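You operate a simulated robot arm through the tools that you are given. There is no shell and no other tool. Be economical: measure what you need, move in short steps, check, and stop when the job is done.

You run a simulated robot arm. Do the job below in one go: nothing can be reset, and whatever is moved stays where it is left.

TASK
Move the pump plug to the loose cable socket and cap its table socket.
Fine: desk switch and socket switch go off before you pull the plug; the cable socket stays where it stands; use the yellow cap.
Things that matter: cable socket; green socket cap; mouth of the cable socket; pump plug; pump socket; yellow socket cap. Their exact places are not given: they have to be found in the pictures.

Only the result counts: the job must be done as asked and must still hold three seconds after the hand-in. Knocking over, shifting, dropping, spilling or breaking anything else fails it. A push-on lid holds only when it is set on centred and level and pressed home; a screw cap is set on level and turned clockwise until tight.

THE ROBOT
A 7-joint arm with a two-finger parallel gripper on a trunk, on a base that drives. Base frame: it is fixed to the floor where the robot stands at the start and does not move with it; the origin is under the middle of the robot, x ahead of it, y to its left, z up. Units: m, degrees, N and s.
With the tool pointing down near the work surface it reaches from about 0.26 to 0.76 m from the robot's upright axis, wherever it stands. Its first joint turns from -166.0 to 166.0 degrees. Places, roughly: green socket cap [-1.25, -0.5, 0.75]; mouth of the cable socket [-1.2, 0, 0.9]; pump plug [-1.5, -0.25, 1]; pump socket [-1.4, -0.2, 0.8]; yellow socket cap [-1.25, -0.25, 0.75]. Payload 3.91 kg.
Tool frame: the origin (TCP) lies between the finger pads and is the grasp point; the fingertips stand 0.03 m ahead of it; z points along the fingers, y is the line along which they close. Largest opening 0.11 m; finger width 0.02, thickness 0.01; the body of the gripper, 0.048 by 0.112 m, starts 0.055 m behind the TCP.
Orientation is told as [roll, pitch, yaw] about the base's x, y, z axes, in that order, counted from this pose: with the fingers straight down and closing along the base's y, the tool's x points along the base's -x, its y along +y and its z along -z.

THE INTERFACE
- The arm moves only by the tool nudge_tool. Its argument "moves" is a list of rows, each a list of 7 numbers: the turn, a rotation vector about the tool's x, y, z in degrees, then the shift along the tool's x, y, z in m, then the closure, from 0 (fully open) to 1 (shut). In form: [[ax, ay, az, dx, dy, dz, claw], ...]. A call has 1 to 12 rows; each row is the pose to reach, as a shift and turn from the pose commanded when the call began, along the tool's axes at that moment. Rows are played at 5 a second. More than 0.05 m and 8.6 degrees between two rows, or a gripper value outside its range, and nothing of the call is played. Where a pose cannot be reached the arm comes as near as it can. A force on the tool above 40 N (or 10 N above the force at the start of the call, whichever is more), or a blocked arm, ends the call early, and 0.2 s more pass. Each finger travels about 0.153 m/s and halts on what it meets, pressing with about 41 N; the grip force reading is that of the motor and also rises with nothing between the fingers. The clock runs only during rows and for 0.2 s after the last one: add rows that repeat a pose to give the fingers time. The reply holds the time, the measured pose of the TCP, the force on the tool along the base axes, the opening and the grip force, in the units named above and with some noise, with the torque about the TCP (base axes, N m) and any sound that the robot's microphone picked up.
- Cameras (640 x 400 px; columns grow to the right, rows downward): "scene" is now at [-0.1102, 0.0824, 1.3615]; the picture's right is [-0.89, 0.47, -0.00], its down [0.36, 0.69, -0.63] and it looks along [-0.29, -0.55, -0.78] (base axes); focal length 214 px, centre (320, 200). "wrist" rides on the gripper at [0.077, 0.007, -0.114] in the tool frame; the picture's right is [-0.09, 1.00, 0.00], its down [-0.80, -0.07, -0.59] and it looks along [-0.59, -0.05, 0.80] (tool axes); focal length 270 px, centre (320, 200).
- get_image(camera): a new picture of that camera. No time passes.
- move_column(by): slides the trunk up (or, below 0, down) by that many m; the arm and the scene camera ride with it, the base frame stays. It gives what a move gives, with no picture.
- roll_base(legs): drives the robot by 1 to 6 legs, each [ahead, turn to the left] in m and degrees, along the robot's own axes; the way and the turn of a leg run together, so that a leg with both is an arc; at most 1.5 m and 180 degrees a leg. The arm and the cameras ride along, it lands a little off, and it stops where it bumps. It gives what a move gives.
- aim_head(pan, tilt): turns the head with the scene camera to pan (to the left, within 155 degrees either way) and tilt (down, from -29 to 69), counted from straight ahead of the robot. It gives what a move gives.
- probe_pixels(camera, pixels): for up to 12 pixels [column, row] of the newest picture of that camera ("zoom" is the newest enlarged one), the place [x, y, z] in the base frame of the surface seen there, good to about 0.002 m. No time passes.
- close_up(camera, box): a new picture of the part [left, top, right, bottom] of that camera's present view, enlarged. No time passes.
- hand_in(): hands the job in; it is judged then, once.

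Keep the steps short. Do not move on a guess: measure, check each grasp and each placing, and mend mistakes. In all there are 80 turns and 60 pictures (those below and enlarged ones count). Leave the gripper open and the arm clear of the work at the hand-in unless told otherwise, and finish with a single line.

The tools are called after "Request:" as a command line: name --pt "numbers of a row" for each row, then --argument value for the rest, lists and objects as JSON in quotes. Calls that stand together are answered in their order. nudge_tool: Moves the arm, as the interface text tells. Its arguments: {"type":"object","properties":{"moves":{"type":"array","items":{"type":"array","items":{"type":"number"}}}},"required":["moves"]} The other tools are called the same way: move_column (by) slides the trunk up or down; roll_base (legs) drives the base; aim_head (pan, tilt) turns the head that bears the scene camera; get_image (camera) takes a picture; probe_pixels (camera, pixels) gives the place of the surface under pixels of a picture; close_up (camera, box) takes an enlarged picture of a part of a camera's view; hand_in () hands the job in.

At the start:

```text
t: 0.0
tcp_pos: [-0.2974, -0.1595, 1.1716]
tcp_rot: [0.0, -0.2, 0.0]
wrist_force: [0.1, 0.1, -0.4]
torque: [0.01, -0.01, -0.01]
finger_gap: 0.1099
finger_force: 0.1
trunk travel left (down, up): [-0.35, 0.26]
robot x, y, heading: [-0.0003, 0.0028, 0.0]
head pan, tilt: [-117.7, 51.2]
```

scene: 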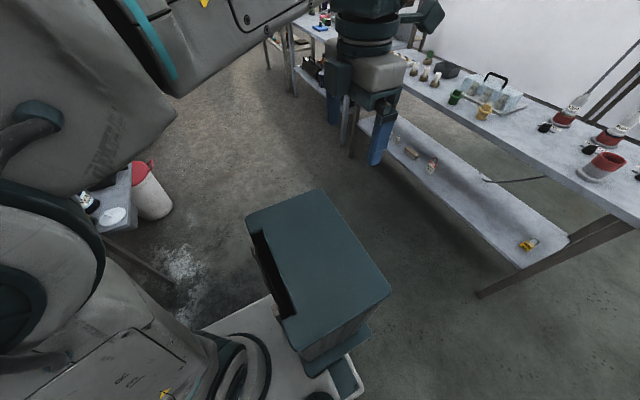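
wrist: 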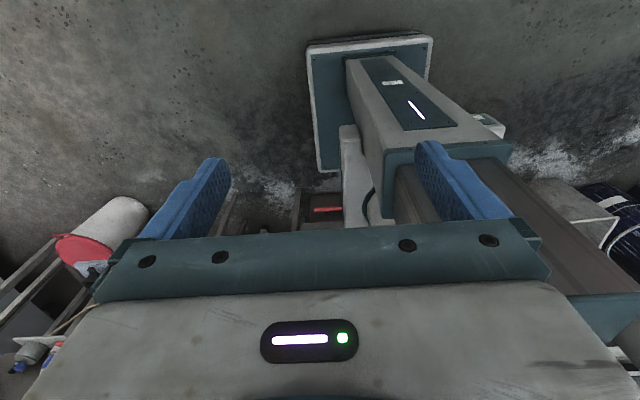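

The bench with the sockets seems to lie behind me. I turn the head toward it to look.

Request:
aim_head --pan -155 --tilt 25

Request:
get_image --camera "scene"

```text
t: 1.0
tcp_pos: [-0.2963, -0.1588, 1.1712]
tcp_rot: [0.0, 0.0, 0.0]
wrist_force: [-0.4, -0.1, 0.2]
torque: [0.0, 0.0, -0.03]
finger_gap: 0.1099
finger_force: 0.0
trunk travel left (down, up): [-0.35, 0.26]
robot x, y, heading: [-0.0027, 0.0006, 0.2]
head pan, tilt: [-154.7, 25.0]
```

```text
57 pictures are left
```

scene: 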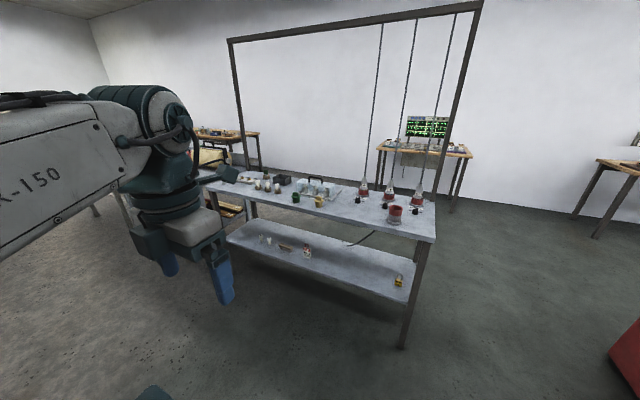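

I zoom in on the bench.

Request:
close_up --camera "scene" --box '[220, 140, 460, 290]'

Request:
probe_pixels --camera "scene" --pixels '[[433, 238], [420, 205], [395, 214], [364, 188], [388, 190], [418, 190], [318, 200], [295, 197], [398, 282], [357, 199], [220, 190], [409, 300]]'

```text
2.67 times, centred on (340, 215) of scene
```

zoom: 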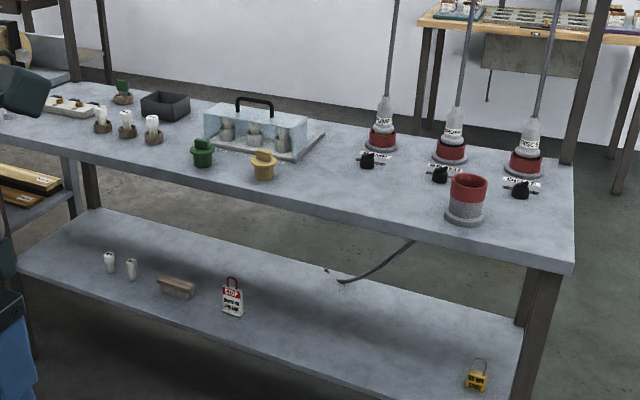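

```text
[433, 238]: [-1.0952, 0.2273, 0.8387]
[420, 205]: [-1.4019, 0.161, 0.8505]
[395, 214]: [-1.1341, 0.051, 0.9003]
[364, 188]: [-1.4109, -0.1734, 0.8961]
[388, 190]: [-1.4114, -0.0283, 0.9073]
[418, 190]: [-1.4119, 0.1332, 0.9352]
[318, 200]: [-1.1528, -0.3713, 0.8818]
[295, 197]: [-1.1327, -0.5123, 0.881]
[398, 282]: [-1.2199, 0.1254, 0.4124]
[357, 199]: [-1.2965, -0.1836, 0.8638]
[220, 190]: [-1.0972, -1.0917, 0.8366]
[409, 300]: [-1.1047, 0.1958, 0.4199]
```

Three plugged sockets with black knobs stand at the right end, and an upright socket with a red rim is in front. Before driving I check the surroundings and the base.

Request:
aim_head --pan 0 --tilt 50

Request:
get_image --camera "scene"

Request:
probe_pixels --camera "scene" --pixels '[[320, 390], [320, 340], [320, 300], [320, 250], [100, 300], [540, 300], [100, 200], [540, 200], [320, 150], [200, 350], [440, 350], [320, 80]]'

Request:
aim_head --pan 90 --tilt 50

Request:
get_image --camera "scene"

Request:
probe_pixels --camera "scene" --pixels '[[320, 390], [320, 340], [320, 300], [320, 250], [100, 300], [540, 300], [100, 200], [540, 200], [320, 150], [200, 350], [440, 350], [320, 80]]'

```text
t: 3.4
tcp_pos: [-0.2966, -0.1592, 1.1721]
tcp_rot: [0.0, 0.0, 0.0]
wrist_force: [-0.1, -0.5, -1.0]
torque: [0.02, -0.01, -0.01]
finger_gap: 0.1101
finger_force: 0.1
trunk travel left (down, up): [-0.35, 0.26]
robot x, y, heading: [0.0002, 0.0024, 0.1]
head pan, tilt: [0.0, 50.0]
```

```text
55 pictures are left
```

scene: 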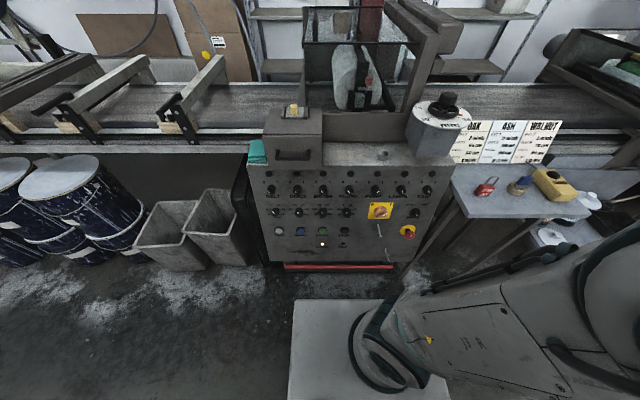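

```text
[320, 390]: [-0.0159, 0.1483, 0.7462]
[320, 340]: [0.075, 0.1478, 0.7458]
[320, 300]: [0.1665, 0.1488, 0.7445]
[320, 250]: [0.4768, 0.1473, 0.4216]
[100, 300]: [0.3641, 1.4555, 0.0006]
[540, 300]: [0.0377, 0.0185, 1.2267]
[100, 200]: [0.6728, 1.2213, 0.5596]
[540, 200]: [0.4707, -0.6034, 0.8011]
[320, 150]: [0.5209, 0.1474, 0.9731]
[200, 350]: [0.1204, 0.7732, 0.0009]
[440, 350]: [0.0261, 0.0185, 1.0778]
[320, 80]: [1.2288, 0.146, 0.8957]
```

```text
t: 5.1
tcp_pos: [-0.297, -0.1587, 1.1724]
tcp_rot: [0.0, 0.0, 0.0]
wrist_force: [0.4, 0.5, -1.0]
torque: [-0.01, -0.02, -0.05]
finger_gap: 0.1099
finger_force: 0.1
trunk travel left (down, up): [-0.35, 0.26]
robot x, y, heading: [0.0007, 0.002, 0.1]
head pan, tilt: [90.0, 50.0]
```

```text
54 pictures are left
```

scene: 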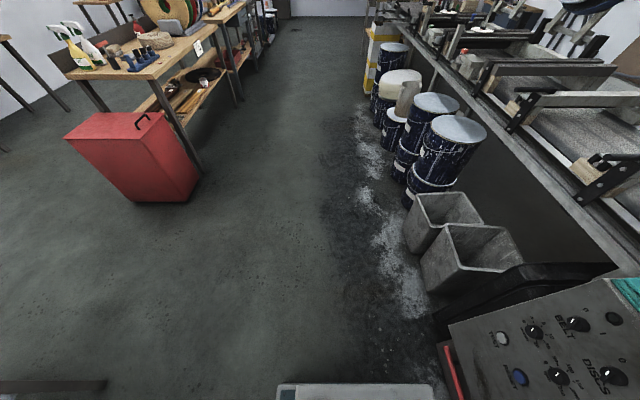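

```text
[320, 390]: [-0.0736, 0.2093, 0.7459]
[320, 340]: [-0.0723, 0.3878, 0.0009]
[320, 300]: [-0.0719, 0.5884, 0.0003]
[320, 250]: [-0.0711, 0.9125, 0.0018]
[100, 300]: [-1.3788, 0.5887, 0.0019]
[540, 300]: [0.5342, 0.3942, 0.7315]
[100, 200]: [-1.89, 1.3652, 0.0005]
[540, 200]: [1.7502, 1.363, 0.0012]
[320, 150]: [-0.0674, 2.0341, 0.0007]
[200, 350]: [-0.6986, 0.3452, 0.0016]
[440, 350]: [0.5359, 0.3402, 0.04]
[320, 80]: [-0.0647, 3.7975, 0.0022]
```

A control desk stands straight ahead of me, which may hold the desk switch. I look at its labels.

Request:
aim_head --pan 0 --tilt 50

Request:
close_up --camera "scene" --box '[240, 80, 480, 280]'

Request:
aim_head --pan -155 --tilt 25

Request:
close_up --camera "scene" --box '[330, 160, 450, 235]'

Request:
close_up --camera "scene" --box '[210, 160, 350, 247]'

```text
t: 6.7
tcp_pos: [-0.2971, -0.1579, 1.1724]
tcp_rot: [0.1, 0.0, -0.1]
wrist_force: [-0.2, 0.6, -1.1]
torque: [-0.03, -0.02, -0.01]
finger_gap: 0.1102
finger_force: 0.1
trunk travel left (down, up): [-0.35, 0.26]
robot x, y, heading: [0.0017, -0.001, -0.1]
head pan, tilt: [0.0, 50.0]
```

```text
2.00 times, centred on (360, 180) of scene
```

zoom: 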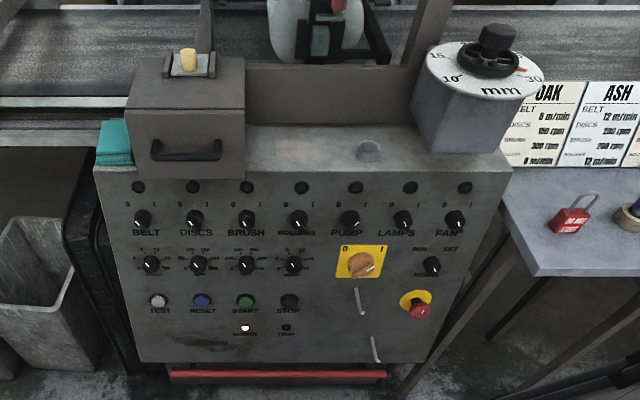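

```text
t: 9.1
tcp_pos: [-0.2979, -0.1597, 1.1718]
tcp_rot: [0.0, 0.1, -0.1]
wrist_force: [1.0, 0.3, 0.2]
torque: [-0.01, 0.01, 0.04]
finger_gap: 0.1098
finger_force: 0.1
trunk travel left (down, up): [-0.35, 0.26]
robot x, y, heading: [0.0007, -0.0012, 0.0]
head pan, tilt: [-154.7, 25.0]
```

```text
5.33 times, centred on (390, 198) of scene
```

zoom: 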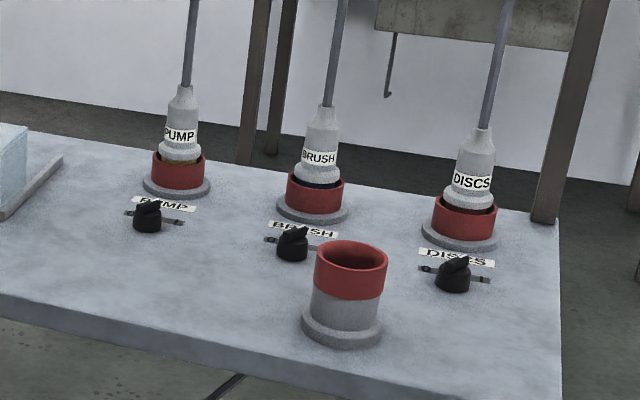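

```text
4.57 times, centred on (280, 204) of scene
```

zoom: 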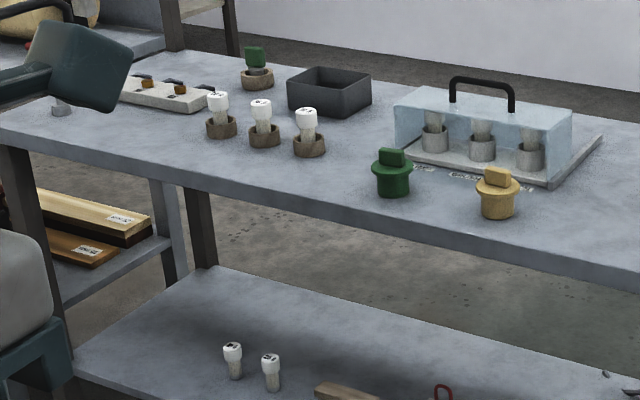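

The desk has a PUMP knob, and the socket has its own PUMP knob. I look at the desk more closely.

Request:
aim_head --pan 0 --tilt 50

Request:
close_up --camera "scene" --box '[340, 160, 440, 222]'

Request:
probe_pixels --camera "zoom" --pixels '[[237, 235], [237, 190], [330, 150], [80, 150], [237, 260], [260, 80], [420, 220], [240, 215], [215, 205]]'

```text
t: 11.5
tcp_pos: [-0.2979, -0.1586, 1.172]
tcp_rot: [-0.1, 0.0, 0.1]
wrist_force: [-0.7, -0.3, -0.2]
torque: [-0.02, -0.01, -0.01]
finger_gap: 0.11
finger_force: 0.0
trunk travel left (down, up): [-0.35, 0.26]
robot x, y, heading: [-0.0023, 0.0018, -0.0]
head pan, tilt: [0.0, 50.0]
```

```text
6.40 times, centred on (390, 191) of scene
```

zoom: 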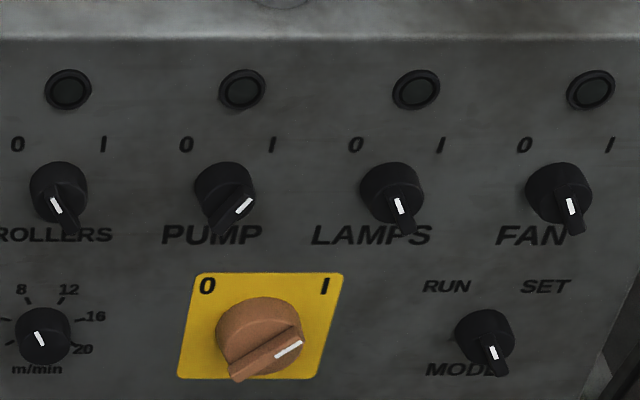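

```text
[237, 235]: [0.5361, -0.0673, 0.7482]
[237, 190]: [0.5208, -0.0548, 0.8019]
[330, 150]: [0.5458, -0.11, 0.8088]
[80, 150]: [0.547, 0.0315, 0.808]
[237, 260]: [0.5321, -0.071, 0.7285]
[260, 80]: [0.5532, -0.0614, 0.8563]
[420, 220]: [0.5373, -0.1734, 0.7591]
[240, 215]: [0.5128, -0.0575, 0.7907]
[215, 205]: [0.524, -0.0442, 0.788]
```

The desk PUMP knob mark points up-right (1 = on), while the other knobs point to 0. I back off 0.15 m for room, then swing the arm around the right side to the front.

Request:
roll_base --legs '[[-0.15, 0]]'

Request:
nudge_tool --pt "0 0 -8.2 -0.017 -0.035 0 0" --pt "0 0 -16.4 -0.038 -0.068 0 0" --pt "0 0 -24.6 -0.062 -0.096 0 0" --pt "0 0 -32.8 -0.09 -0.12 0 0" --pt "0 0 -41 -0.12 -0.142 0 0" --pt "0 0 -49.2 -0.153 -0.158 0 0" --pt "0 0 -57.4 -0.188 -0.17 0 0" --pt "0 0 -65.6 -0.224 -0.178 0 0" --pt "0 0 -73.8 -0.26 -0.181 0 0" --pt "0 0 -82 -0.298 -0.181 0 0" --pt "0 0 -90 -0.335 -0.178 0 0"

```text
t: 12.9
tcp_pos: [-0.4494, -0.1594, 1.1714]
tcp_rot: [0.0, 0.0, 0.1]
wrist_force: [0.1, 0.0, 0.4]
torque: [0.0, -0.03, 0.02]
finger_gap: 0.11
finger_force: 0.0
trunk travel left (down, up): [-0.35, 0.26]
robot x, y, heading: [-0.1524, -0.0005, 0.1]
head pan, tilt: [0.0, 50.0]
```

```text
t: 15.3
tcp_pos: [-0.1149, -0.3349, 1.1732]
tcp_rot: [-0.1, 0.0, 90.2]
wrist_force: [0.5, -1.0, -0.2]
torque: [0.01, 0.01, 0.02]
finger_gap: 0.1103
finger_force: 0.0
trunk travel left (down, up): [-0.35, 0.26]
robot x, y, heading: [-0.1508, 0.0004, -0.2]
head pan, tilt: [0.0, 50.0]
```

Request:
nudge_tool --pt "0 0 -8.2 -0.004 -0.04 0 0" --pt "0 0 -16.4 -0.015 -0.079 0 0" --pt "0 0 -24.6 -0.031 -0.116 0 0" --pt "0 0 -32.8 -0.051 -0.151 0 0" --pt "0 0 -41 -0.075 -0.183 0 0" --pt "0 0 -49.2 -0.104 -0.213 0 0" --pt "0 0 -57.4 -0.135 -0.239 0 0" --pt "0 0 -65.6 -0.169 -0.261 0 0" --pt "0 0 -73.8 -0.205 -0.278 0 0" --pt "0 0 -82 -0.244 -0.292 0 0" --pt "0 0 -90 -0.284 -0.3 0 0"

Request:
get_image --camera "scene"

```text
t: 17.7
tcp_pos: [0.1869, -0.0541, 1.1721]
tcp_rot: [0.1, 0.0, -179.8]
wrist_force: [0.0, 0.3, 0.0]
torque: [0.02, 0.0, 0.03]
finger_gap: 0.1097
finger_force: 0.2
trunk travel left (down, up): [-0.35, 0.26]
robot x, y, heading: [-0.1534, 0.0017, -0.1]
head pan, tilt: [0.0, 50.0]
```

```text
49 pictures are left
```

scene: 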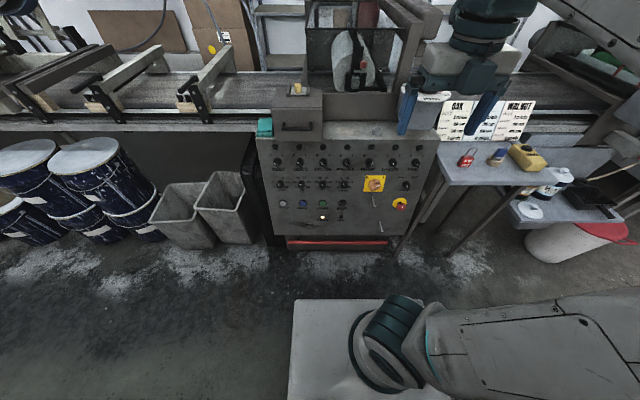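

The arm is in front. I pitch the tool to point forward and slightly down, square to the leaning desk face, while lowering it.

Request:
nudge_tool --pt "0 8 0 0.015 0 0.01 0" --pt "0 16 0 0.03 0 0.02 0" --pt "0 24 0 0.045 0 0.04 0" --pt "0 32 0 0.06 0 0.06 0" --pt "0 40 0 0.075 0 0.08 0" --pt "0 48 0 0.09 0 0.1 0" --pt "0 56 0 0.105 0 0.12 0" --pt "0 64 0 0.12 0 0.14 0" --pt "0 72 0 0.135 0 0.17 0" --pt "0 80.5 0 0.15 0 0.2 0" --pt "0 80.5 0 0.15 0 0.2 0"

Request:
get_image --camera "wrist"

```text
t: 20.1
tcp_pos: [0.3623, -0.0611, 0.9852]
tcp_rot: [0.0, 80.4, -180.1]
wrist_force: [-0.5, -0.4, -0.5]
torque: [0.0, 0.0, 0.02]
finger_gap: 0.1098
finger_force: 0.0
out of reach, approached as far as the arm can: row 9, 10, 11
trunk travel left (down, up): [-0.35, 0.26]
robot x, y, heading: [-0.1506, -0.003, 0.1]
head pan, tilt: [0.0, 50.0]
```

```text
48 pictures are left
```

wrist: 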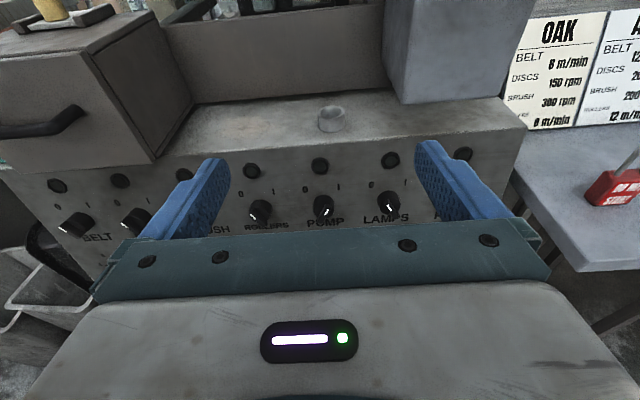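

The reach just saturates, so I lower the trunk rather than the arm.

Request:
move_column --by -0.185

Request:
get_image --camera "wrist"

Request:
close_up --camera "scene" --box '[330, 120, 430, 182]'

```text
t: 22.1
tcp_pos: [0.3632, -0.0605, 0.8008]
tcp_rot: [0.0, 80.5, -179.8]
wrist_force: [-1.2, 0.7, -0.1]
torque: [0.01, 0.03, 0.02]
finger_gap: 0.1101
finger_force: 0.0
trunk travel left (down, up): [-0.165, 0.445]
robot x, y, heading: [-0.1491, 0.0022, 0.2]
head pan, tilt: [0.0, 50.0]
```

```text
47 pictures are left
```

wrist: 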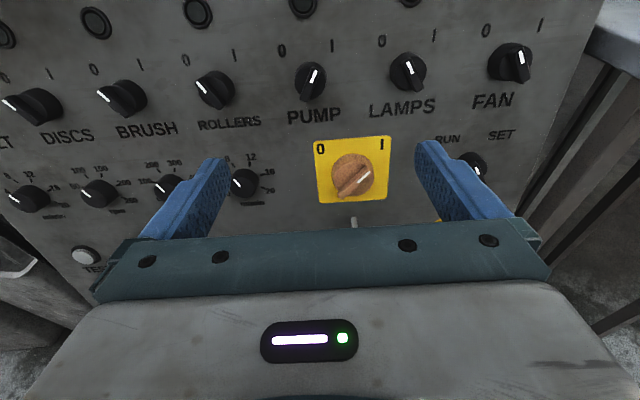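

```text
6.40 times, centred on (380, 151) of scene
```

zoom: 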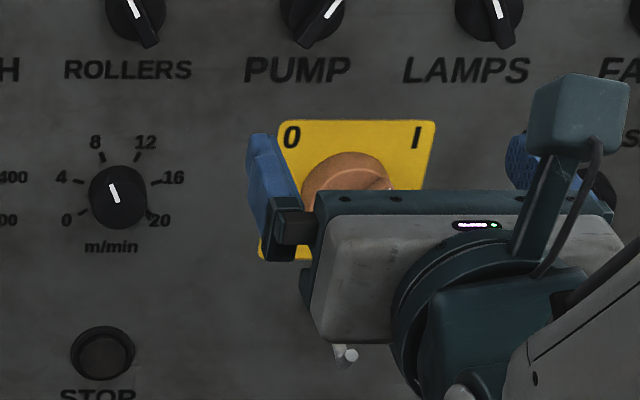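

I measure the PUMP knob in the wrist picture, enlarged.

Request:
close_up --camera "wrist" --box '[260, 30, 360, 130]'

Request:
probe_pixels --camera "wrist" --pixels '[[316, 70], [311, 88], [306, 96], [313, 78], [281, 50], [335, 45], [360, 80], [265, 85], [299, 75], [322, 85]]'

```text
4.00 times, centred on (310, 80) of wrist
```

zoom: 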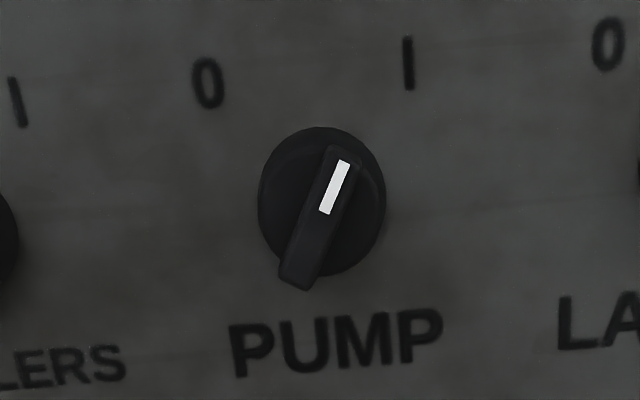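

```text
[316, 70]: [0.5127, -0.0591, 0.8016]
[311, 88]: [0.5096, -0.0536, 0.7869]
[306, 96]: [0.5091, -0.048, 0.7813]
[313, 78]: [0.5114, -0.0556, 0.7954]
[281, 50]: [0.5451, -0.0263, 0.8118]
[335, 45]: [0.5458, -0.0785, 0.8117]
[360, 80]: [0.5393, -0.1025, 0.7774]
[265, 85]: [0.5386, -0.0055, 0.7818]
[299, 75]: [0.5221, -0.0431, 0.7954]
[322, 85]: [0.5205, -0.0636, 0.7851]
```

The ridge tilts about 28° to the right and is centred near (0.511, -0.0525, 0.7905). I turn the tool +28°, half close the fingers and approach to 4.5 cm short.

Request:
nudge_tool --pt "0 0 7 0.003 -0.002 0 0.3" --pt "0 0 14 0.007 -0.004 0.02 0.5" --pt "0 0 21 0.01 -0.006 0.04 0.6" --pt "0 0 28 0.0144 -0.008 0.06 0.6" --pt "0 0 28 0.0144 -0.008 0.08 0.6" --pt "0 0 28 0.0144 -0.008 0.08 0.6"

Request:
get_image --camera "wrist"

```text
t: 23.6
tcp_pos: [0.445, -0.052, 0.7996]
tcp_rot: [-70.4, 60.6, 107.3]
wrist_force: [0.1, -0.1, 0.1]
torque: [0.02, -0.02, 0.02]
finger_gap: 0.0437
finger_force: 0.1
trunk travel left (down, up): [-0.165, 0.445]
robot x, y, heading: [-0.1507, 0.0003, -0.3]
head pan, tilt: [0.0, 50.0]
```

```text
44 pictures are left
```

wrist: 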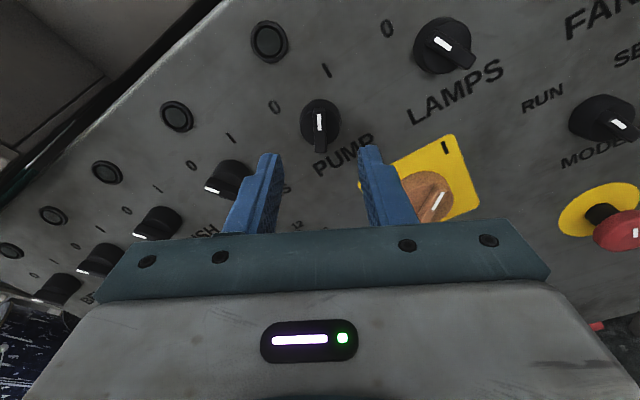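

The ridge is upright between the fingers (knob at 320,125). I advance 4.5 cm and close.

Request:
nudge_tool --pt "0 0 0 0 0 0.02 0.6" --pt "0 0 0 0.001 0 0.035 0.6" --pt "0 0 0 0.002 0 0.045 0.6" --pt "0 0 0 0.002 0 0.045 0.8" --pt "0 0 0 0.002 0 0.045 1" --pt "0 0 0 0.002 0 0.045 1"

Request:
get_image --camera "wrist"

```text
t: 24.9
tcp_pos: [0.4891, -0.0532, 0.7951]
tcp_rot: [-70.4, 60.6, 107.4]
wrist_force: [2.8, 4.0, 4.0]
torque: [0.08, 0.4, 0.11]
finger_gap: 0.0089
finger_force: 45.0
trunk travel left (down, up): [-0.165, 0.445]
robot x, y, heading: [-0.1512, 0.0018, 0.2]
head pan, tilt: [0.0, 50.0]
```

```text
43 pictures are left
```

wrist: 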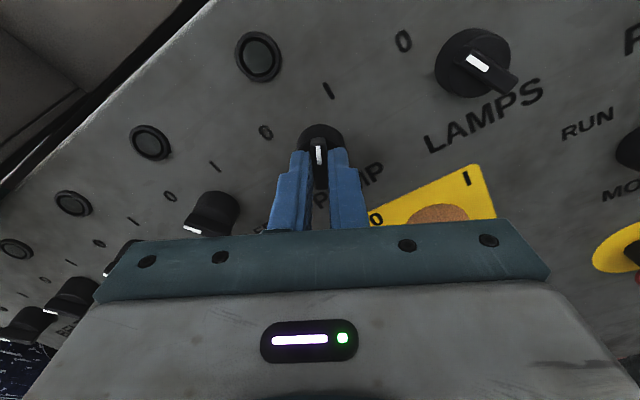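

The ridge is gripped (gap 8.9 mm). I turn it counter-clockwise.

Request:
nudge_tool --pt "0 0 -7 0 0 0 1" --pt "0 0 -14 0 0 0 1" --pt "0 0 -21 0 0 0 1" --pt "0 0 -28 0 0 0 1" --pt "0 0 -35 0 0 0 1" --pt "0 0 -42 0 0 0 1" --pt "0 0 -49 0 0 0 1" --pt "0 0 -56 0 0 0 1" --pt "0 0 -60 0 0 0 1" --pt "0 0 -60 0 0 0 1"

Request:
get_image --camera "wrist"

```text
t: 27.1
tcp_pos: [0.4885, -0.0516, 0.796]
tcp_rot: [72.5, 56.7, -104.5]
wrist_force: [9.2, 11.5, 4.9]
torque: [1.06, -0.08, 0.32]
finger_gap: 0.0092
finger_force: 44.9
trunk travel left (down, up): [-0.165, 0.445]
robot x, y, heading: [-0.1481, 0.0008, -0.2]
head pan, tilt: [0.0, 50.0]
```

```text
42 pictures are left
```

wrist: 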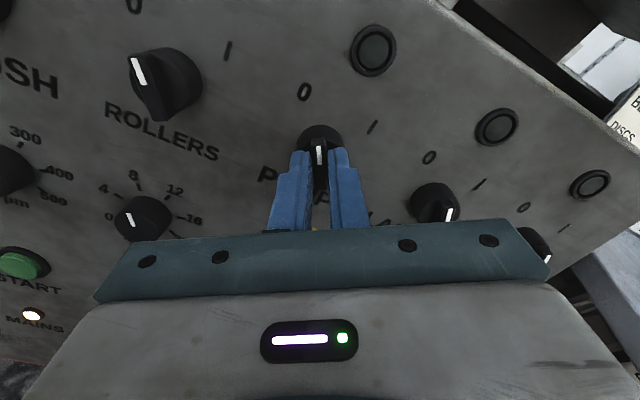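

It turned along. I open, back off and check the mark.

Request:
nudge_tool --pt "0 0 -60 0 0 0 0.6" --pt "0 0 -60 0 0 0 0.6" --pt "0 0 -60 0 0 -0.04 0.6" --pt "0 0 -53 0 0 -0.08 0.6" --pt "0 0 -46 0 0 -0.11 0.6" --pt "0 0 -39 0 0 -0.12 0.6" --pt "0 0 -32 0 0 -0.12 0.6" --pt "0 0 -28 0 0 -0.12 0.6"

Request:
get_image --camera "wrist"

```text
refused: row 1 steps farther than a row can; nothing moved
```

```text
41 pictures are left
```

wrist: 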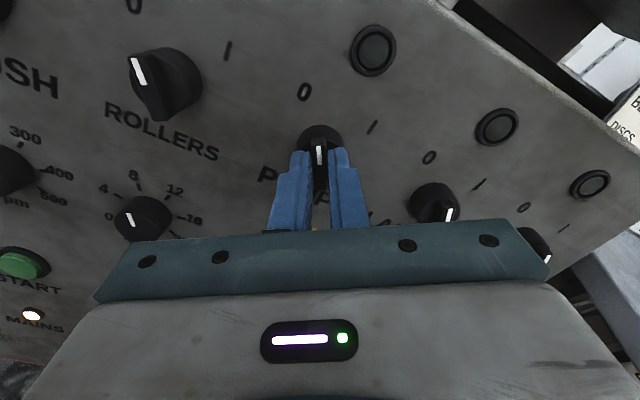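

Rows are relative to the present pose, so I correct that: open, back off and turn back +32°.

Request:
nudge_tool --pt "0 0 0 0 0 0 0.6" --pt "0 0 0 0 0 0 0.6" --pt "0 0 0 0 0 -0.04 0.6" --pt "0 0 8 0 0 -0.08 0.6" --pt "0 0 16 0 0 -0.11 0.6" --pt "0 0 24 0 0 -0.12 0.6" --pt "0 0 32 0 0 -0.12 0.6"

Request:
close_up --camera "wrist" --box '[200, 30, 440, 180]'

```text
t: 28.8
tcp_pos: [0.3706, -0.0535, 0.8148]
tcp_rot: [-0.8, 80.3, 179.3]
wrist_force: [-0.3, 0.0, 0.4]
torque: [0.0, -0.03, -0.02]
finger_gap: 0.0441
finger_force: 0.1
trunk travel left (down, up): [-0.165, 0.445]
robot x, y, heading: [-0.1533, 0.0037, -0.1]
head pan, tilt: [0.0, 50.0]
```

```text
2.67 times, centred on (320, 105) of wrist
```

zoom: 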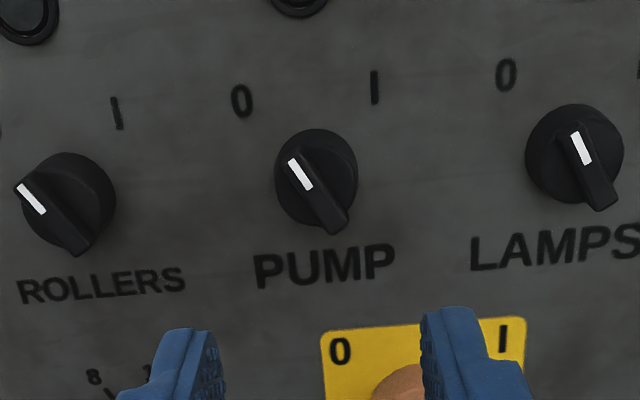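

PUMP now points to 0 like its neighbours. I raise the trunk and fold the tool back to pointing down before I drive.

Request:
move_column --by 0.3

Request:
nudge_tool --pt "0 -8 0 0 0 -0.02 0.3" --pt "0 -16 0 0 0 -0.04 0" --pt "0 -24 0 0 0 -0.06 0" --pt "0 -32 0 0 0 -0.07 0" --pt "0 -40 0 0 0 -0.08 0" --pt "0 -48 0 0 0 -0.09 0" --pt "0 -56 0 0 0 -0.1 0" --pt "0 -64 0 0.01 0 -0.11 0" --pt "0 -72 0 0.02 0 -0.12 0" --pt "0 -80 0 0.03 0 -0.12 0"

```text
t: 31.8
tcp_pos: [0.371, -0.0538, 1.1147]
tcp_rot: [0.1, 80.5, -179.9]
wrist_force: [0.5, 0.1, 0.5]
torque: [0.03, 0.02, 0.0]
finger_gap: 0.044
finger_force: 0.1
trunk travel left (down, up): [-0.465, 0.145]
robot x, y, heading: [-0.1481, 0.0017, -0.0]
head pan, tilt: [0.0, 50.0]
```

```text
t: 34.0
tcp_pos: [0.2589, -0.0551, 1.1627]
tcp_rot: [0.0, 0.3, -179.9]
wrist_force: [-0.6, 0.0, -1.0]
torque: [0.0, -0.04, 0.03]
finger_gap: 0.1102
finger_force: 0.1
trunk travel left (down, up): [-0.465, 0.145]
robot x, y, heading: [-0.1548, -0.0007, 0.3]
head pan, tilt: [0.0, 50.0]
```

The arm is tucked at z = 1.16. I turn right to face the bench.

Request:
roll_base --legs '[[0, -150]]'

Request:
aim_head --pan -20 --tilt 35

Request:
get_image --camera "scene"

```text
t: 40.6
tcp_pos: [-0.5378, -0.1492, 1.1626]
tcp_rot: [0.0, 0.5, 28.9]
wrist_force: [0.2, -0.2, 0.2]
torque: [0.02, 0.01, -0.03]
finger_gap: 0.1099
finger_force: 0.1
trunk travel left (down, up): [-0.465, 0.145]
robot x, y, heading: [-0.1534, -0.0037, -151.3]
head pan, tilt: [0.0, 50.0]
```

```text
t: 41.4
tcp_pos: [-0.5375, -0.1495, 1.1632]
tcp_rot: [0.1, 0.5, 28.9]
wrist_force: [-0.5, -0.3, 0.6]
torque: [-0.01, 0.01, 0.05]
finger_gap: 0.1101
finger_force: 0.1
trunk travel left (down, up): [-0.465, 0.145]
robot x, y, heading: [-0.1507, -0.003, -151.1]
head pan, tilt: [-20.0, 35.0]
```

```text
39 pictures are left
```

scene: 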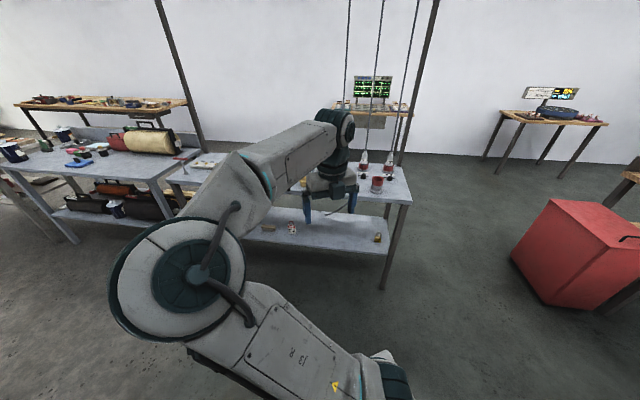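

The way ahead is clear. I drive 0.68 m and then turn square to the bench.

Request:
roll_base --legs '[[0.66, 0], [0, -28.8]]'

Request:
aim_head --pan -25 --tilt 40

Request:
get_image --camera "scene"

Request:
get_image --camera "wrist"

```text
t: 46.5
tcp_pos: [-1.1361, -0.2645, 1.1623]
tcp_rot: [0.1, 0.6, 0.2]
wrist_force: [-0.4, 0.1, 0.2]
torque: [0.01, -0.01, 0.01]
finger_gap: 0.1099
finger_force: 0.0
trunk travel left (down, up): [-0.465, 0.145]
robot x, y, heading: [-0.7251, -0.3175, -179.6]
head pan, tilt: [-20.0, 35.0]
```

```text
t: 47.1
tcp_pos: [-1.1358, -0.2656, 1.1633]
tcp_rot: [0.0, 0.4, 0.3]
wrist_force: [0.6, 0.1, 0.7]
torque: [0.01, -0.05, -0.02]
finger_gap: 0.11
finger_force: 0.0
trunk travel left (down, up): [-0.465, 0.145]
robot x, y, heading: [-0.7246, -0.3203, -179.6]
head pan, tilt: [-25.0, 40.0]
```

```text
38 pictures are left
```

scene: 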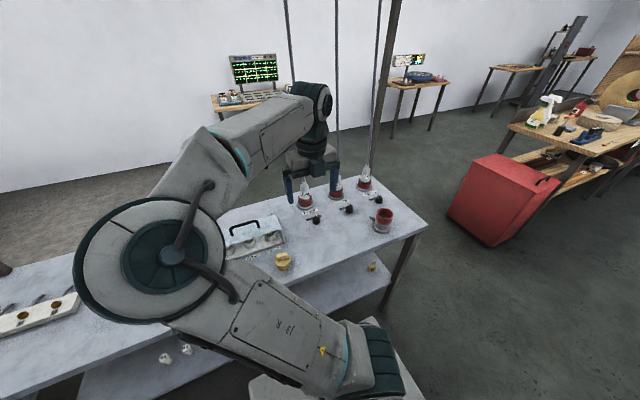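

```text
37 pictures are left
```

wrist: 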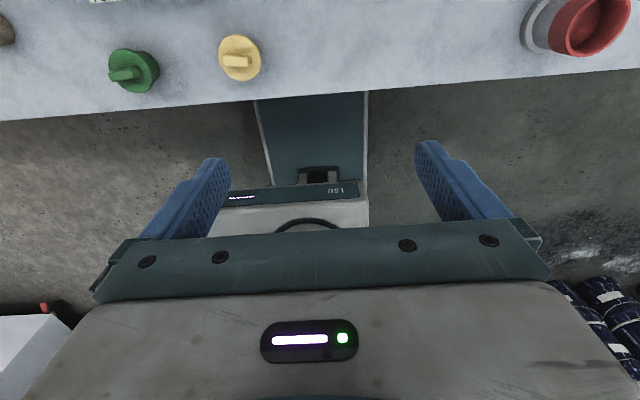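

I'm in place. I enlarge the plug area and then measure.

Request:
close_up --camera "scene" --box '[280, 160, 408, 240]'

Request:
probe_pixels --camera "zoom" --pixels '[[125, 205], [125, 185], [125, 150], [128, 240], [128, 262], [178, 290], [168, 300], [490, 270], [545, 260], [515, 290], [520, 235], [515, 330]]'

```text
5.00 times, centred on (344, 200) of scene
```

zoom: 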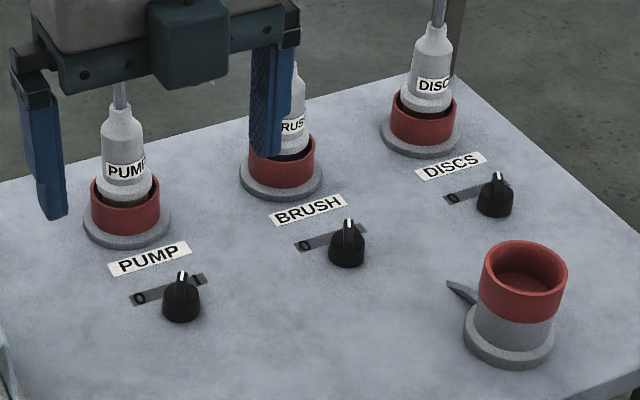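

```text
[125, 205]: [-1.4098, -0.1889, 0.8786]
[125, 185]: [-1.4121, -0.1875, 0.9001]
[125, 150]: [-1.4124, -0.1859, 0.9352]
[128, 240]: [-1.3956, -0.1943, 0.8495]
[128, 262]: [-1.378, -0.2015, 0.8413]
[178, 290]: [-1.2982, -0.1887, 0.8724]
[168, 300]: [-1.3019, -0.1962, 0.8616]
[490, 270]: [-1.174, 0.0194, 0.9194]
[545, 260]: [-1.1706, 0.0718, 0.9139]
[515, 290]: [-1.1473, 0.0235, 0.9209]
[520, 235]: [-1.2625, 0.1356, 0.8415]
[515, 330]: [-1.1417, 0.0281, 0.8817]
```

I zoom in on the PUMP socket knob.

Request:
close_up --camera "scene" --box '[300, 206, 332, 226]'

Request:
probe_pixels --camera "zoom" --pixels '[[340, 230], [330, 170], [360, 205], [325, 260], [290, 260], [380, 260], [335, 310], [200, 190], [440, 120]]'

```text
16.00 times, centred on (316, 216) of scene
```

zoom: 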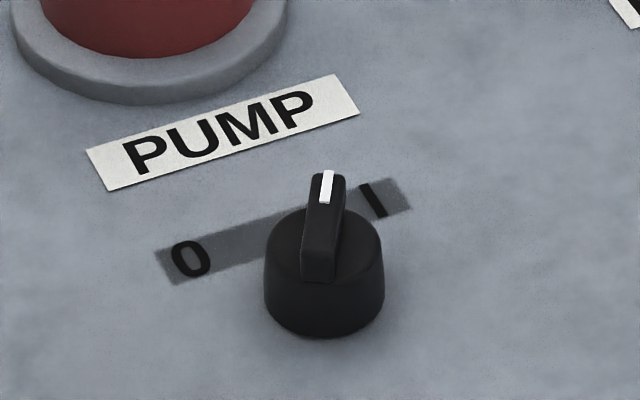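

```text
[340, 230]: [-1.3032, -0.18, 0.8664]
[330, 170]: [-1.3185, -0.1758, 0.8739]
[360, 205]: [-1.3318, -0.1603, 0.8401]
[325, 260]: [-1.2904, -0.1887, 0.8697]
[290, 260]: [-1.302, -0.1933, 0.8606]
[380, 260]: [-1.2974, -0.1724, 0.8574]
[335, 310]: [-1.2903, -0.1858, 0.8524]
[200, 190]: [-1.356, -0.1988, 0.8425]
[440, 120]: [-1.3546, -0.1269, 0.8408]
```

The PUMP knob's mark leans toward I, at about 25-28°, so it is on. I come in tilted 30° so the wrist camera clears the plug, and stop at a hover 8 cm back.

Request:
nudge_tool --pt "0 6 0 0.02 0.01 0.035 0.3" --pt "0 12 0 0.045 0.02 0.07 0.6" --pt "0 18 0 0.07 0.03 0.105 0.6" --pt "0 24 0 0.095 0.045 0.14 0.6" --pt "0 30 0 0.121 0.058 0.18 0.6" --pt "0 30 0 0.121 0.058 0.199 0.6"

Request:
nudge_tool --pt "-3.5 0 6.06 0 0 0 0.6" --pt "-7 0 12.12 0 0 0 0.6" --pt "-10.5 0 18.2 0 0 0 0.6" --pt "-13.5 0 23.4 0 0 0 0.6"

Request:
get_image --camera "wrist"

```text
t: 48.5
tcp_pos: [-1.2605, -0.2062, 0.9671]
tcp_rot: [0.0, 30.7, 0.4]
wrist_force: [-0.7, -0.1, -0.4]
torque: [0.01, -0.01, -0.01]
finger_gap: 0.044
finger_force: 0.1
trunk travel left (down, up): [-0.465, 0.145]
robot x, y, heading: [-0.7279, -0.3195, -180.0]
head pan, tilt: [-25.0, 40.0]
```

```text
t: 49.5
tcp_pos: [-1.261, -0.208, 0.9657]
tcp_rot: [-0.2, 30.5, -26.8]
wrist_force: [-1.1, -0.6, 0.3]
torque: [-0.04, -0.03, -0.02]
finger_gap: 0.0441
finger_force: 0.1
trunk travel left (down, up): [-0.465, 0.145]
robot x, y, heading: [-0.725, -0.3195, -179.9]
head pan, tilt: [-25.0, 40.0]
```

```text
34 pictures are left
```

wrist: 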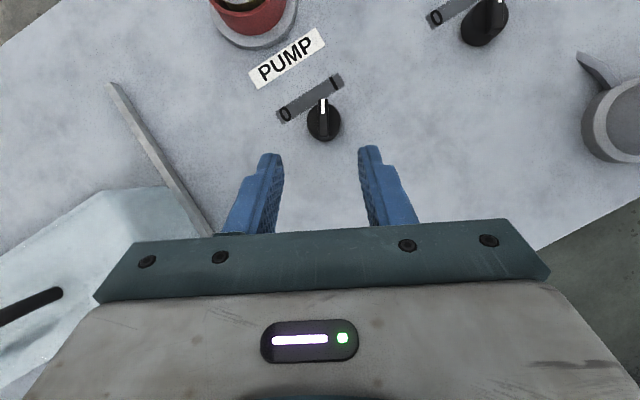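

The knob at (323,120) is aligned with the fingers. I check its height and position and the clear cover at left.

Request:
probe_pixels --camera "wrist" --pixels '[[323, 108], [323, 101], [324, 120], [325, 130], [312, 122], [336, 122], [60, 290], [150, 210], [120, 240], [20, 310]]'

Request:
close_up --camera "scene" --box '[220, 150, 380, 250]'

```text
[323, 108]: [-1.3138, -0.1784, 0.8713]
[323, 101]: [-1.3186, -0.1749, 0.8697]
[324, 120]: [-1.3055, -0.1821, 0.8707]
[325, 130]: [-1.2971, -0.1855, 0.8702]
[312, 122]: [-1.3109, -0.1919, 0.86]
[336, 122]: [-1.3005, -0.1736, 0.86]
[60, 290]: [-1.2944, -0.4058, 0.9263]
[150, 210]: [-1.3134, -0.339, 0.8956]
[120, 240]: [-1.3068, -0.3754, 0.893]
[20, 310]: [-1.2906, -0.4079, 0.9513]
```

```text
4.00 times, centred on (300, 200) of scene
```

zoom: 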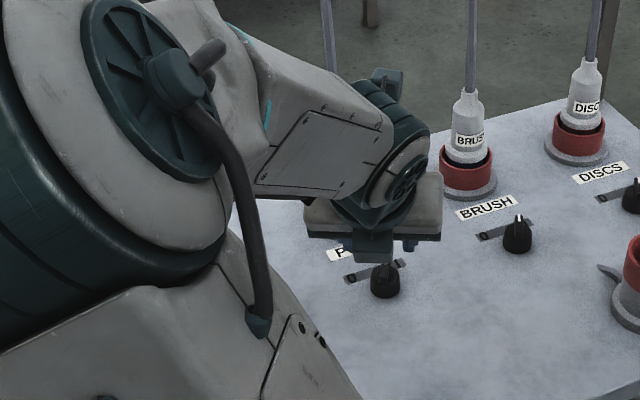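

The ridge centre is (-1.3055, -0.1826) with its top at z = 0.871. I advance to it and close.

Request:
nudge_tool --pt "0 0 0 -0.002 0.001 0.03 0.6" --pt "0 0 0 -0.004 0.002 0.06 0.6" --pt "0 0 0 -0.0062 0.0026 0.0814 0.6" --pt "0 0 0 -0.0062 0.0026 0.0814 0.8" --pt "0 0 0 -0.0062 0.0026 0.0814 1" --pt "0 0 0 -0.0062 0.0026 0.0814 1"

Request:
get_image --camera "wrist"

```text
t: 50.9
tcp_pos: [-1.2912, -0.1901, 0.8927]
tcp_rot: [-0.2, 30.3, -26.8]
wrist_force: [3.4, -0.7, -3.0]
torque: [0.64, 1.06, -0.06]
finger_gap: 0.0088
finger_force: 45.7
trunk travel left (down, up): [-0.465, 0.145]
robot x, y, heading: [-0.7263, -0.3213, -179.8]
head pan, tilt: [-25.0, 40.0]
```

```text
32 pictures are left
```

wrist: 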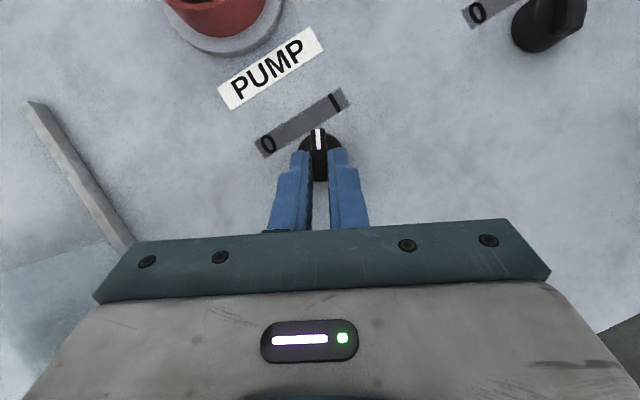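

It is gripped (8.8 mm). I turn it counter-clockwise about the vertical knob axis toward 0.

Request:
nudge_tool --pt "3.8 0 -6.47 0 0.0021 0 1" --pt "7.59 0 -12.94 0.0005 0.0042 0.0003 1" --pt "11.39 0 -19.41 0.0009 0.0062 0.0006 1" --pt "15.18 0 -25.9 0.0018 0.0081 0.0011 1" --pt "18.98 0 -32.3 0.0028 0.0099 0.0016 1" --pt "22.8 0 -38.8 0.0039 0.0115 0.0023 1" --pt "26.6 0 -45.3 0.0052 0.0129 0.0031 1" --pt "28.8 0 -49.2 0.0062 0.0136 0.0036 1" --pt "28.8 0 -49.2 0.0062 0.0136 0.0036 1"

Request:
nudge_tool --pt "0 0 0 0 0 0 0.6" --pt "0 0 0 0 0 0 0.6" --pt "0 0 0 0 0 -0.03 0.6" --pt "0 0 0 0 0 -0.07 0.6" --pt "0 0 0 0 0 -0.1 0.6"

Request:
get_image --camera "wrist"

```text
t: 52.9
tcp_pos: [-1.2912, -0.1728, 0.8928]
tcp_rot: [0.1, 30.8, 30.2]
wrist_force: [-10.0, 4.0, 15.9]
torque: [-0.47, 1.31, -0.47]
finger_gap: 0.009
finger_force: 45.1
trunk travel left (down, up): [-0.465, 0.145]
robot x, y, heading: [-0.7257, -0.3178, -180.0]
head pan, tilt: [-25.0, 40.0]
```

```text
t: 54.1
tcp_pos: [-1.2446, -0.1495, 0.9788]
tcp_rot: [-0.1, 30.5, 30.2]
wrist_force: [0.6, -0.6, -0.6]
torque: [0.01, 0.0, 0.03]
finger_gap: 0.0441
finger_force: 0.0
trunk travel left (down, up): [-0.465, 0.145]
robot x, y, heading: [-0.7244, -0.3148, -179.7]
head pan, tilt: [-25.0, 40.0]
```

```text
31 pictures are left
```

wrist: 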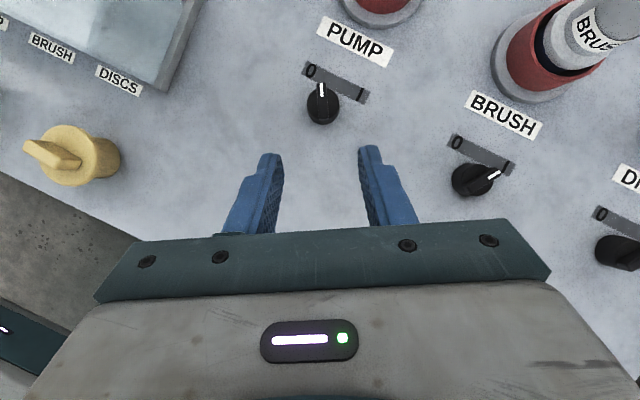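

The PUMP socket knob now points at 0. Next I set the tool nearly level, 20° down, in front of the pump plug.

Request:
nudge_tool --pt "-4.06 0 6.9 0.012 -0.008 0.005 0.4" --pt "-8.12 0 13.8 0.024 -0.016 0.01 0.2" --pt "-12.2 0 20.7 0.036 -0.024 0.016 0.1" --pt "-16.2 0 27.6 0.048 -0.03 0.022 0.1" --pt "-20.3 0 34.5 0.058 -0.038 0.0272 0.1"

Request:
nudge_tool --pt "0 8 0 0 0 0 0.1" --pt "0 16 0 0 0 0 0.1" --pt "0 24 0 0 0 0 0.1" --pt "0 32 0 0 0 0 0.1" --pt "0 40 0 0 0 0 0.1" --pt "0 40 0 0 0 0 0.1"

Request:
get_image --camera "wrist"

Request:
get_image --camera "scene"

```text
t: 55.3
tcp_pos: [-1.2841, -0.2158, 0.9837]
tcp_rot: [0.0, 30.6, -9.7]
wrist_force: [0.2, -0.9, 0.3]
torque: [-0.03, -0.02, 0.01]
finger_gap: 0.099
finger_force: 0.1
trunk travel left (down, up): [-0.465, 0.145]
robot x, y, heading: [-0.7278, -0.3173, -179.9]
head pan, tilt: [-25.0, 40.0]
```

```text
t: 56.7
tcp_pos: [-1.2829, -0.2127, 0.9836]
tcp_rot: [-0.3, 70.5, -10.0]
wrist_force: [-0.4, 0.4, 0.2]
torque: [-0.02, -0.01, 0.03]
finger_gap: 0.0993
finger_force: 0.0
out of reach, approached as far as the arm can: row 2, 3
trunk travel left (down, up): [-0.465, 0.145]
robot x, y, heading: [-0.7295, -0.3185, -179.9]
head pan, tilt: [-25.0, 40.0]
```

```text
30 pictures are left
```

wrist: 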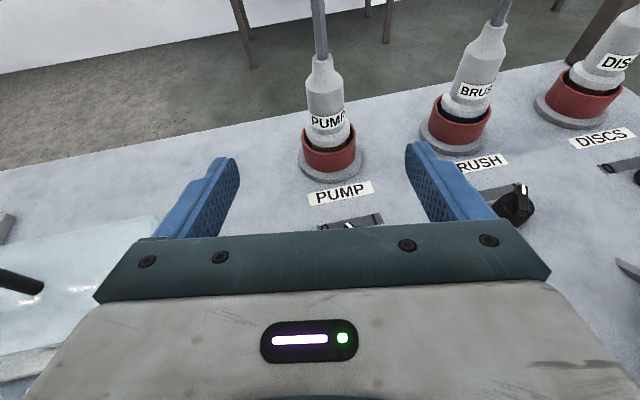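

```text
29 pictures are left
```

scene: 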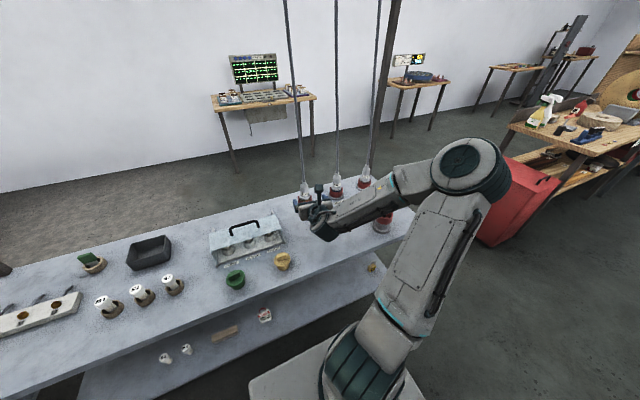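

The arm reconfigured its elbow to the right side and nothing was touched. I measure the plug profile in the wrist view.

Request:
close_up --camera "wrist" --box '[280, 40, 380, 200]'

Request:
probe_pixels --camera "wrist" --pixels '[[322, 62], [324, 85], [325, 100], [328, 120], [330, 137], [330, 147], [331, 162], [332, 178], [308, 95], [341, 92], [308, 140], [354, 132]]'

```text
2.50 times, centred on (330, 120) of wrist
```

zoom: 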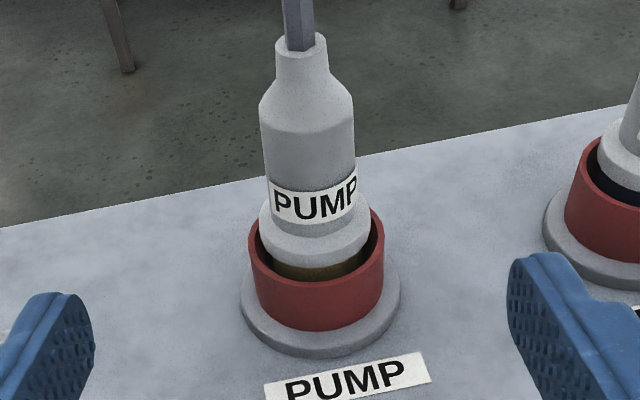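

```text
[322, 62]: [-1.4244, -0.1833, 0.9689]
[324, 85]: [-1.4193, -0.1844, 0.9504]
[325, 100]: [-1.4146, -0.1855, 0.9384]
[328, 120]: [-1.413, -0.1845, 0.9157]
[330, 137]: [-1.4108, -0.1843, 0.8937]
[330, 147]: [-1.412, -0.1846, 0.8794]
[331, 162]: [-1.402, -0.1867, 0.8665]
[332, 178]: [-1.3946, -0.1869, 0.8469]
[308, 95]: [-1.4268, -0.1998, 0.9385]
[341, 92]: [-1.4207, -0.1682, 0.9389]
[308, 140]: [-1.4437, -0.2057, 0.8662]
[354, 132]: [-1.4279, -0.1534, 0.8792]
```

The plug axis is at about (-1.432, -0.184), with the body between z 0.905 and 0.945. I advance to z = 0.925 and grip it.

Request:
nudge_tool --pt "0 0 0 -0.001 0.001 0.04 0.3" --pt "0 0 0 -0.002 0.0015 0.08 0.3" --pt "0 0 0 -0.003 0.002 0.12 0.3" --pt "0 0 0 -0.0045 0.0024 0.15 0.3" --pt "0 0 0 -0.0045 0.0024 0.1627 0.3" --pt "0 0 0 -0.0045 0.0024 0.1627 0.3"

Request:
get_image --camera "wrist"

```text
t: 58.1
tcp_pos: [-1.4326, -0.1862, 0.9252]
tcp_rot: [-0.1, 70.5, -9.8]
wrist_force: [-0.1, -0.5, -0.5]
torque: [0.0, -0.01, -0.01]
finger_gap: 0.077
finger_force: 0.1
trunk travel left (down, up): [-0.465, 0.145]
robot x, y, heading: [-0.727, -0.3186, -179.8]
head pan, tilt: [-25.0, 40.0]
```

```text
27 pictures are left
```

wrist: 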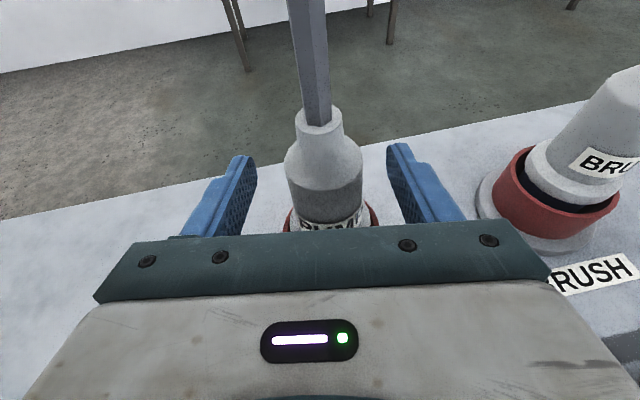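

Centred. I close on it.

Request:
nudge_tool --pt "0 0 0 0 0 0 0.6" --pt "0 0 0 0 0 0 0.8" --pt "0 0 0 0 0 0 1" --pt "0 0 0 0 0 0 1"

Request:
close_up --camera "scene" --box '[290, 160, 450, 260]'

```text
t: 59.1
tcp_pos: [-1.4314, -0.1849, 0.9264]
tcp_rot: [-0.3, 70.5, -10.0]
wrist_force: [-0.5, 2.2, 1.0]
torque: [0.12, -0.01, -0.01]
finger_gap: 0.0361
finger_force: 40.8
trunk travel left (down, up): [-0.465, 0.145]
robot x, y, heading: [-0.724, -0.3178, -179.8]
head pan, tilt: [-25.0, 40.0]
```

```text
4.00 times, centred on (370, 210) of scene
```

zoom: 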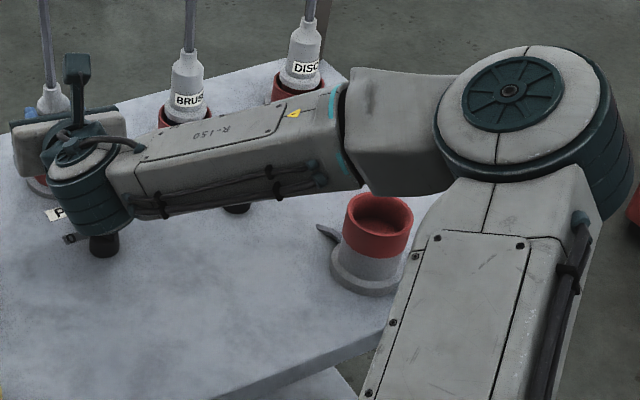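

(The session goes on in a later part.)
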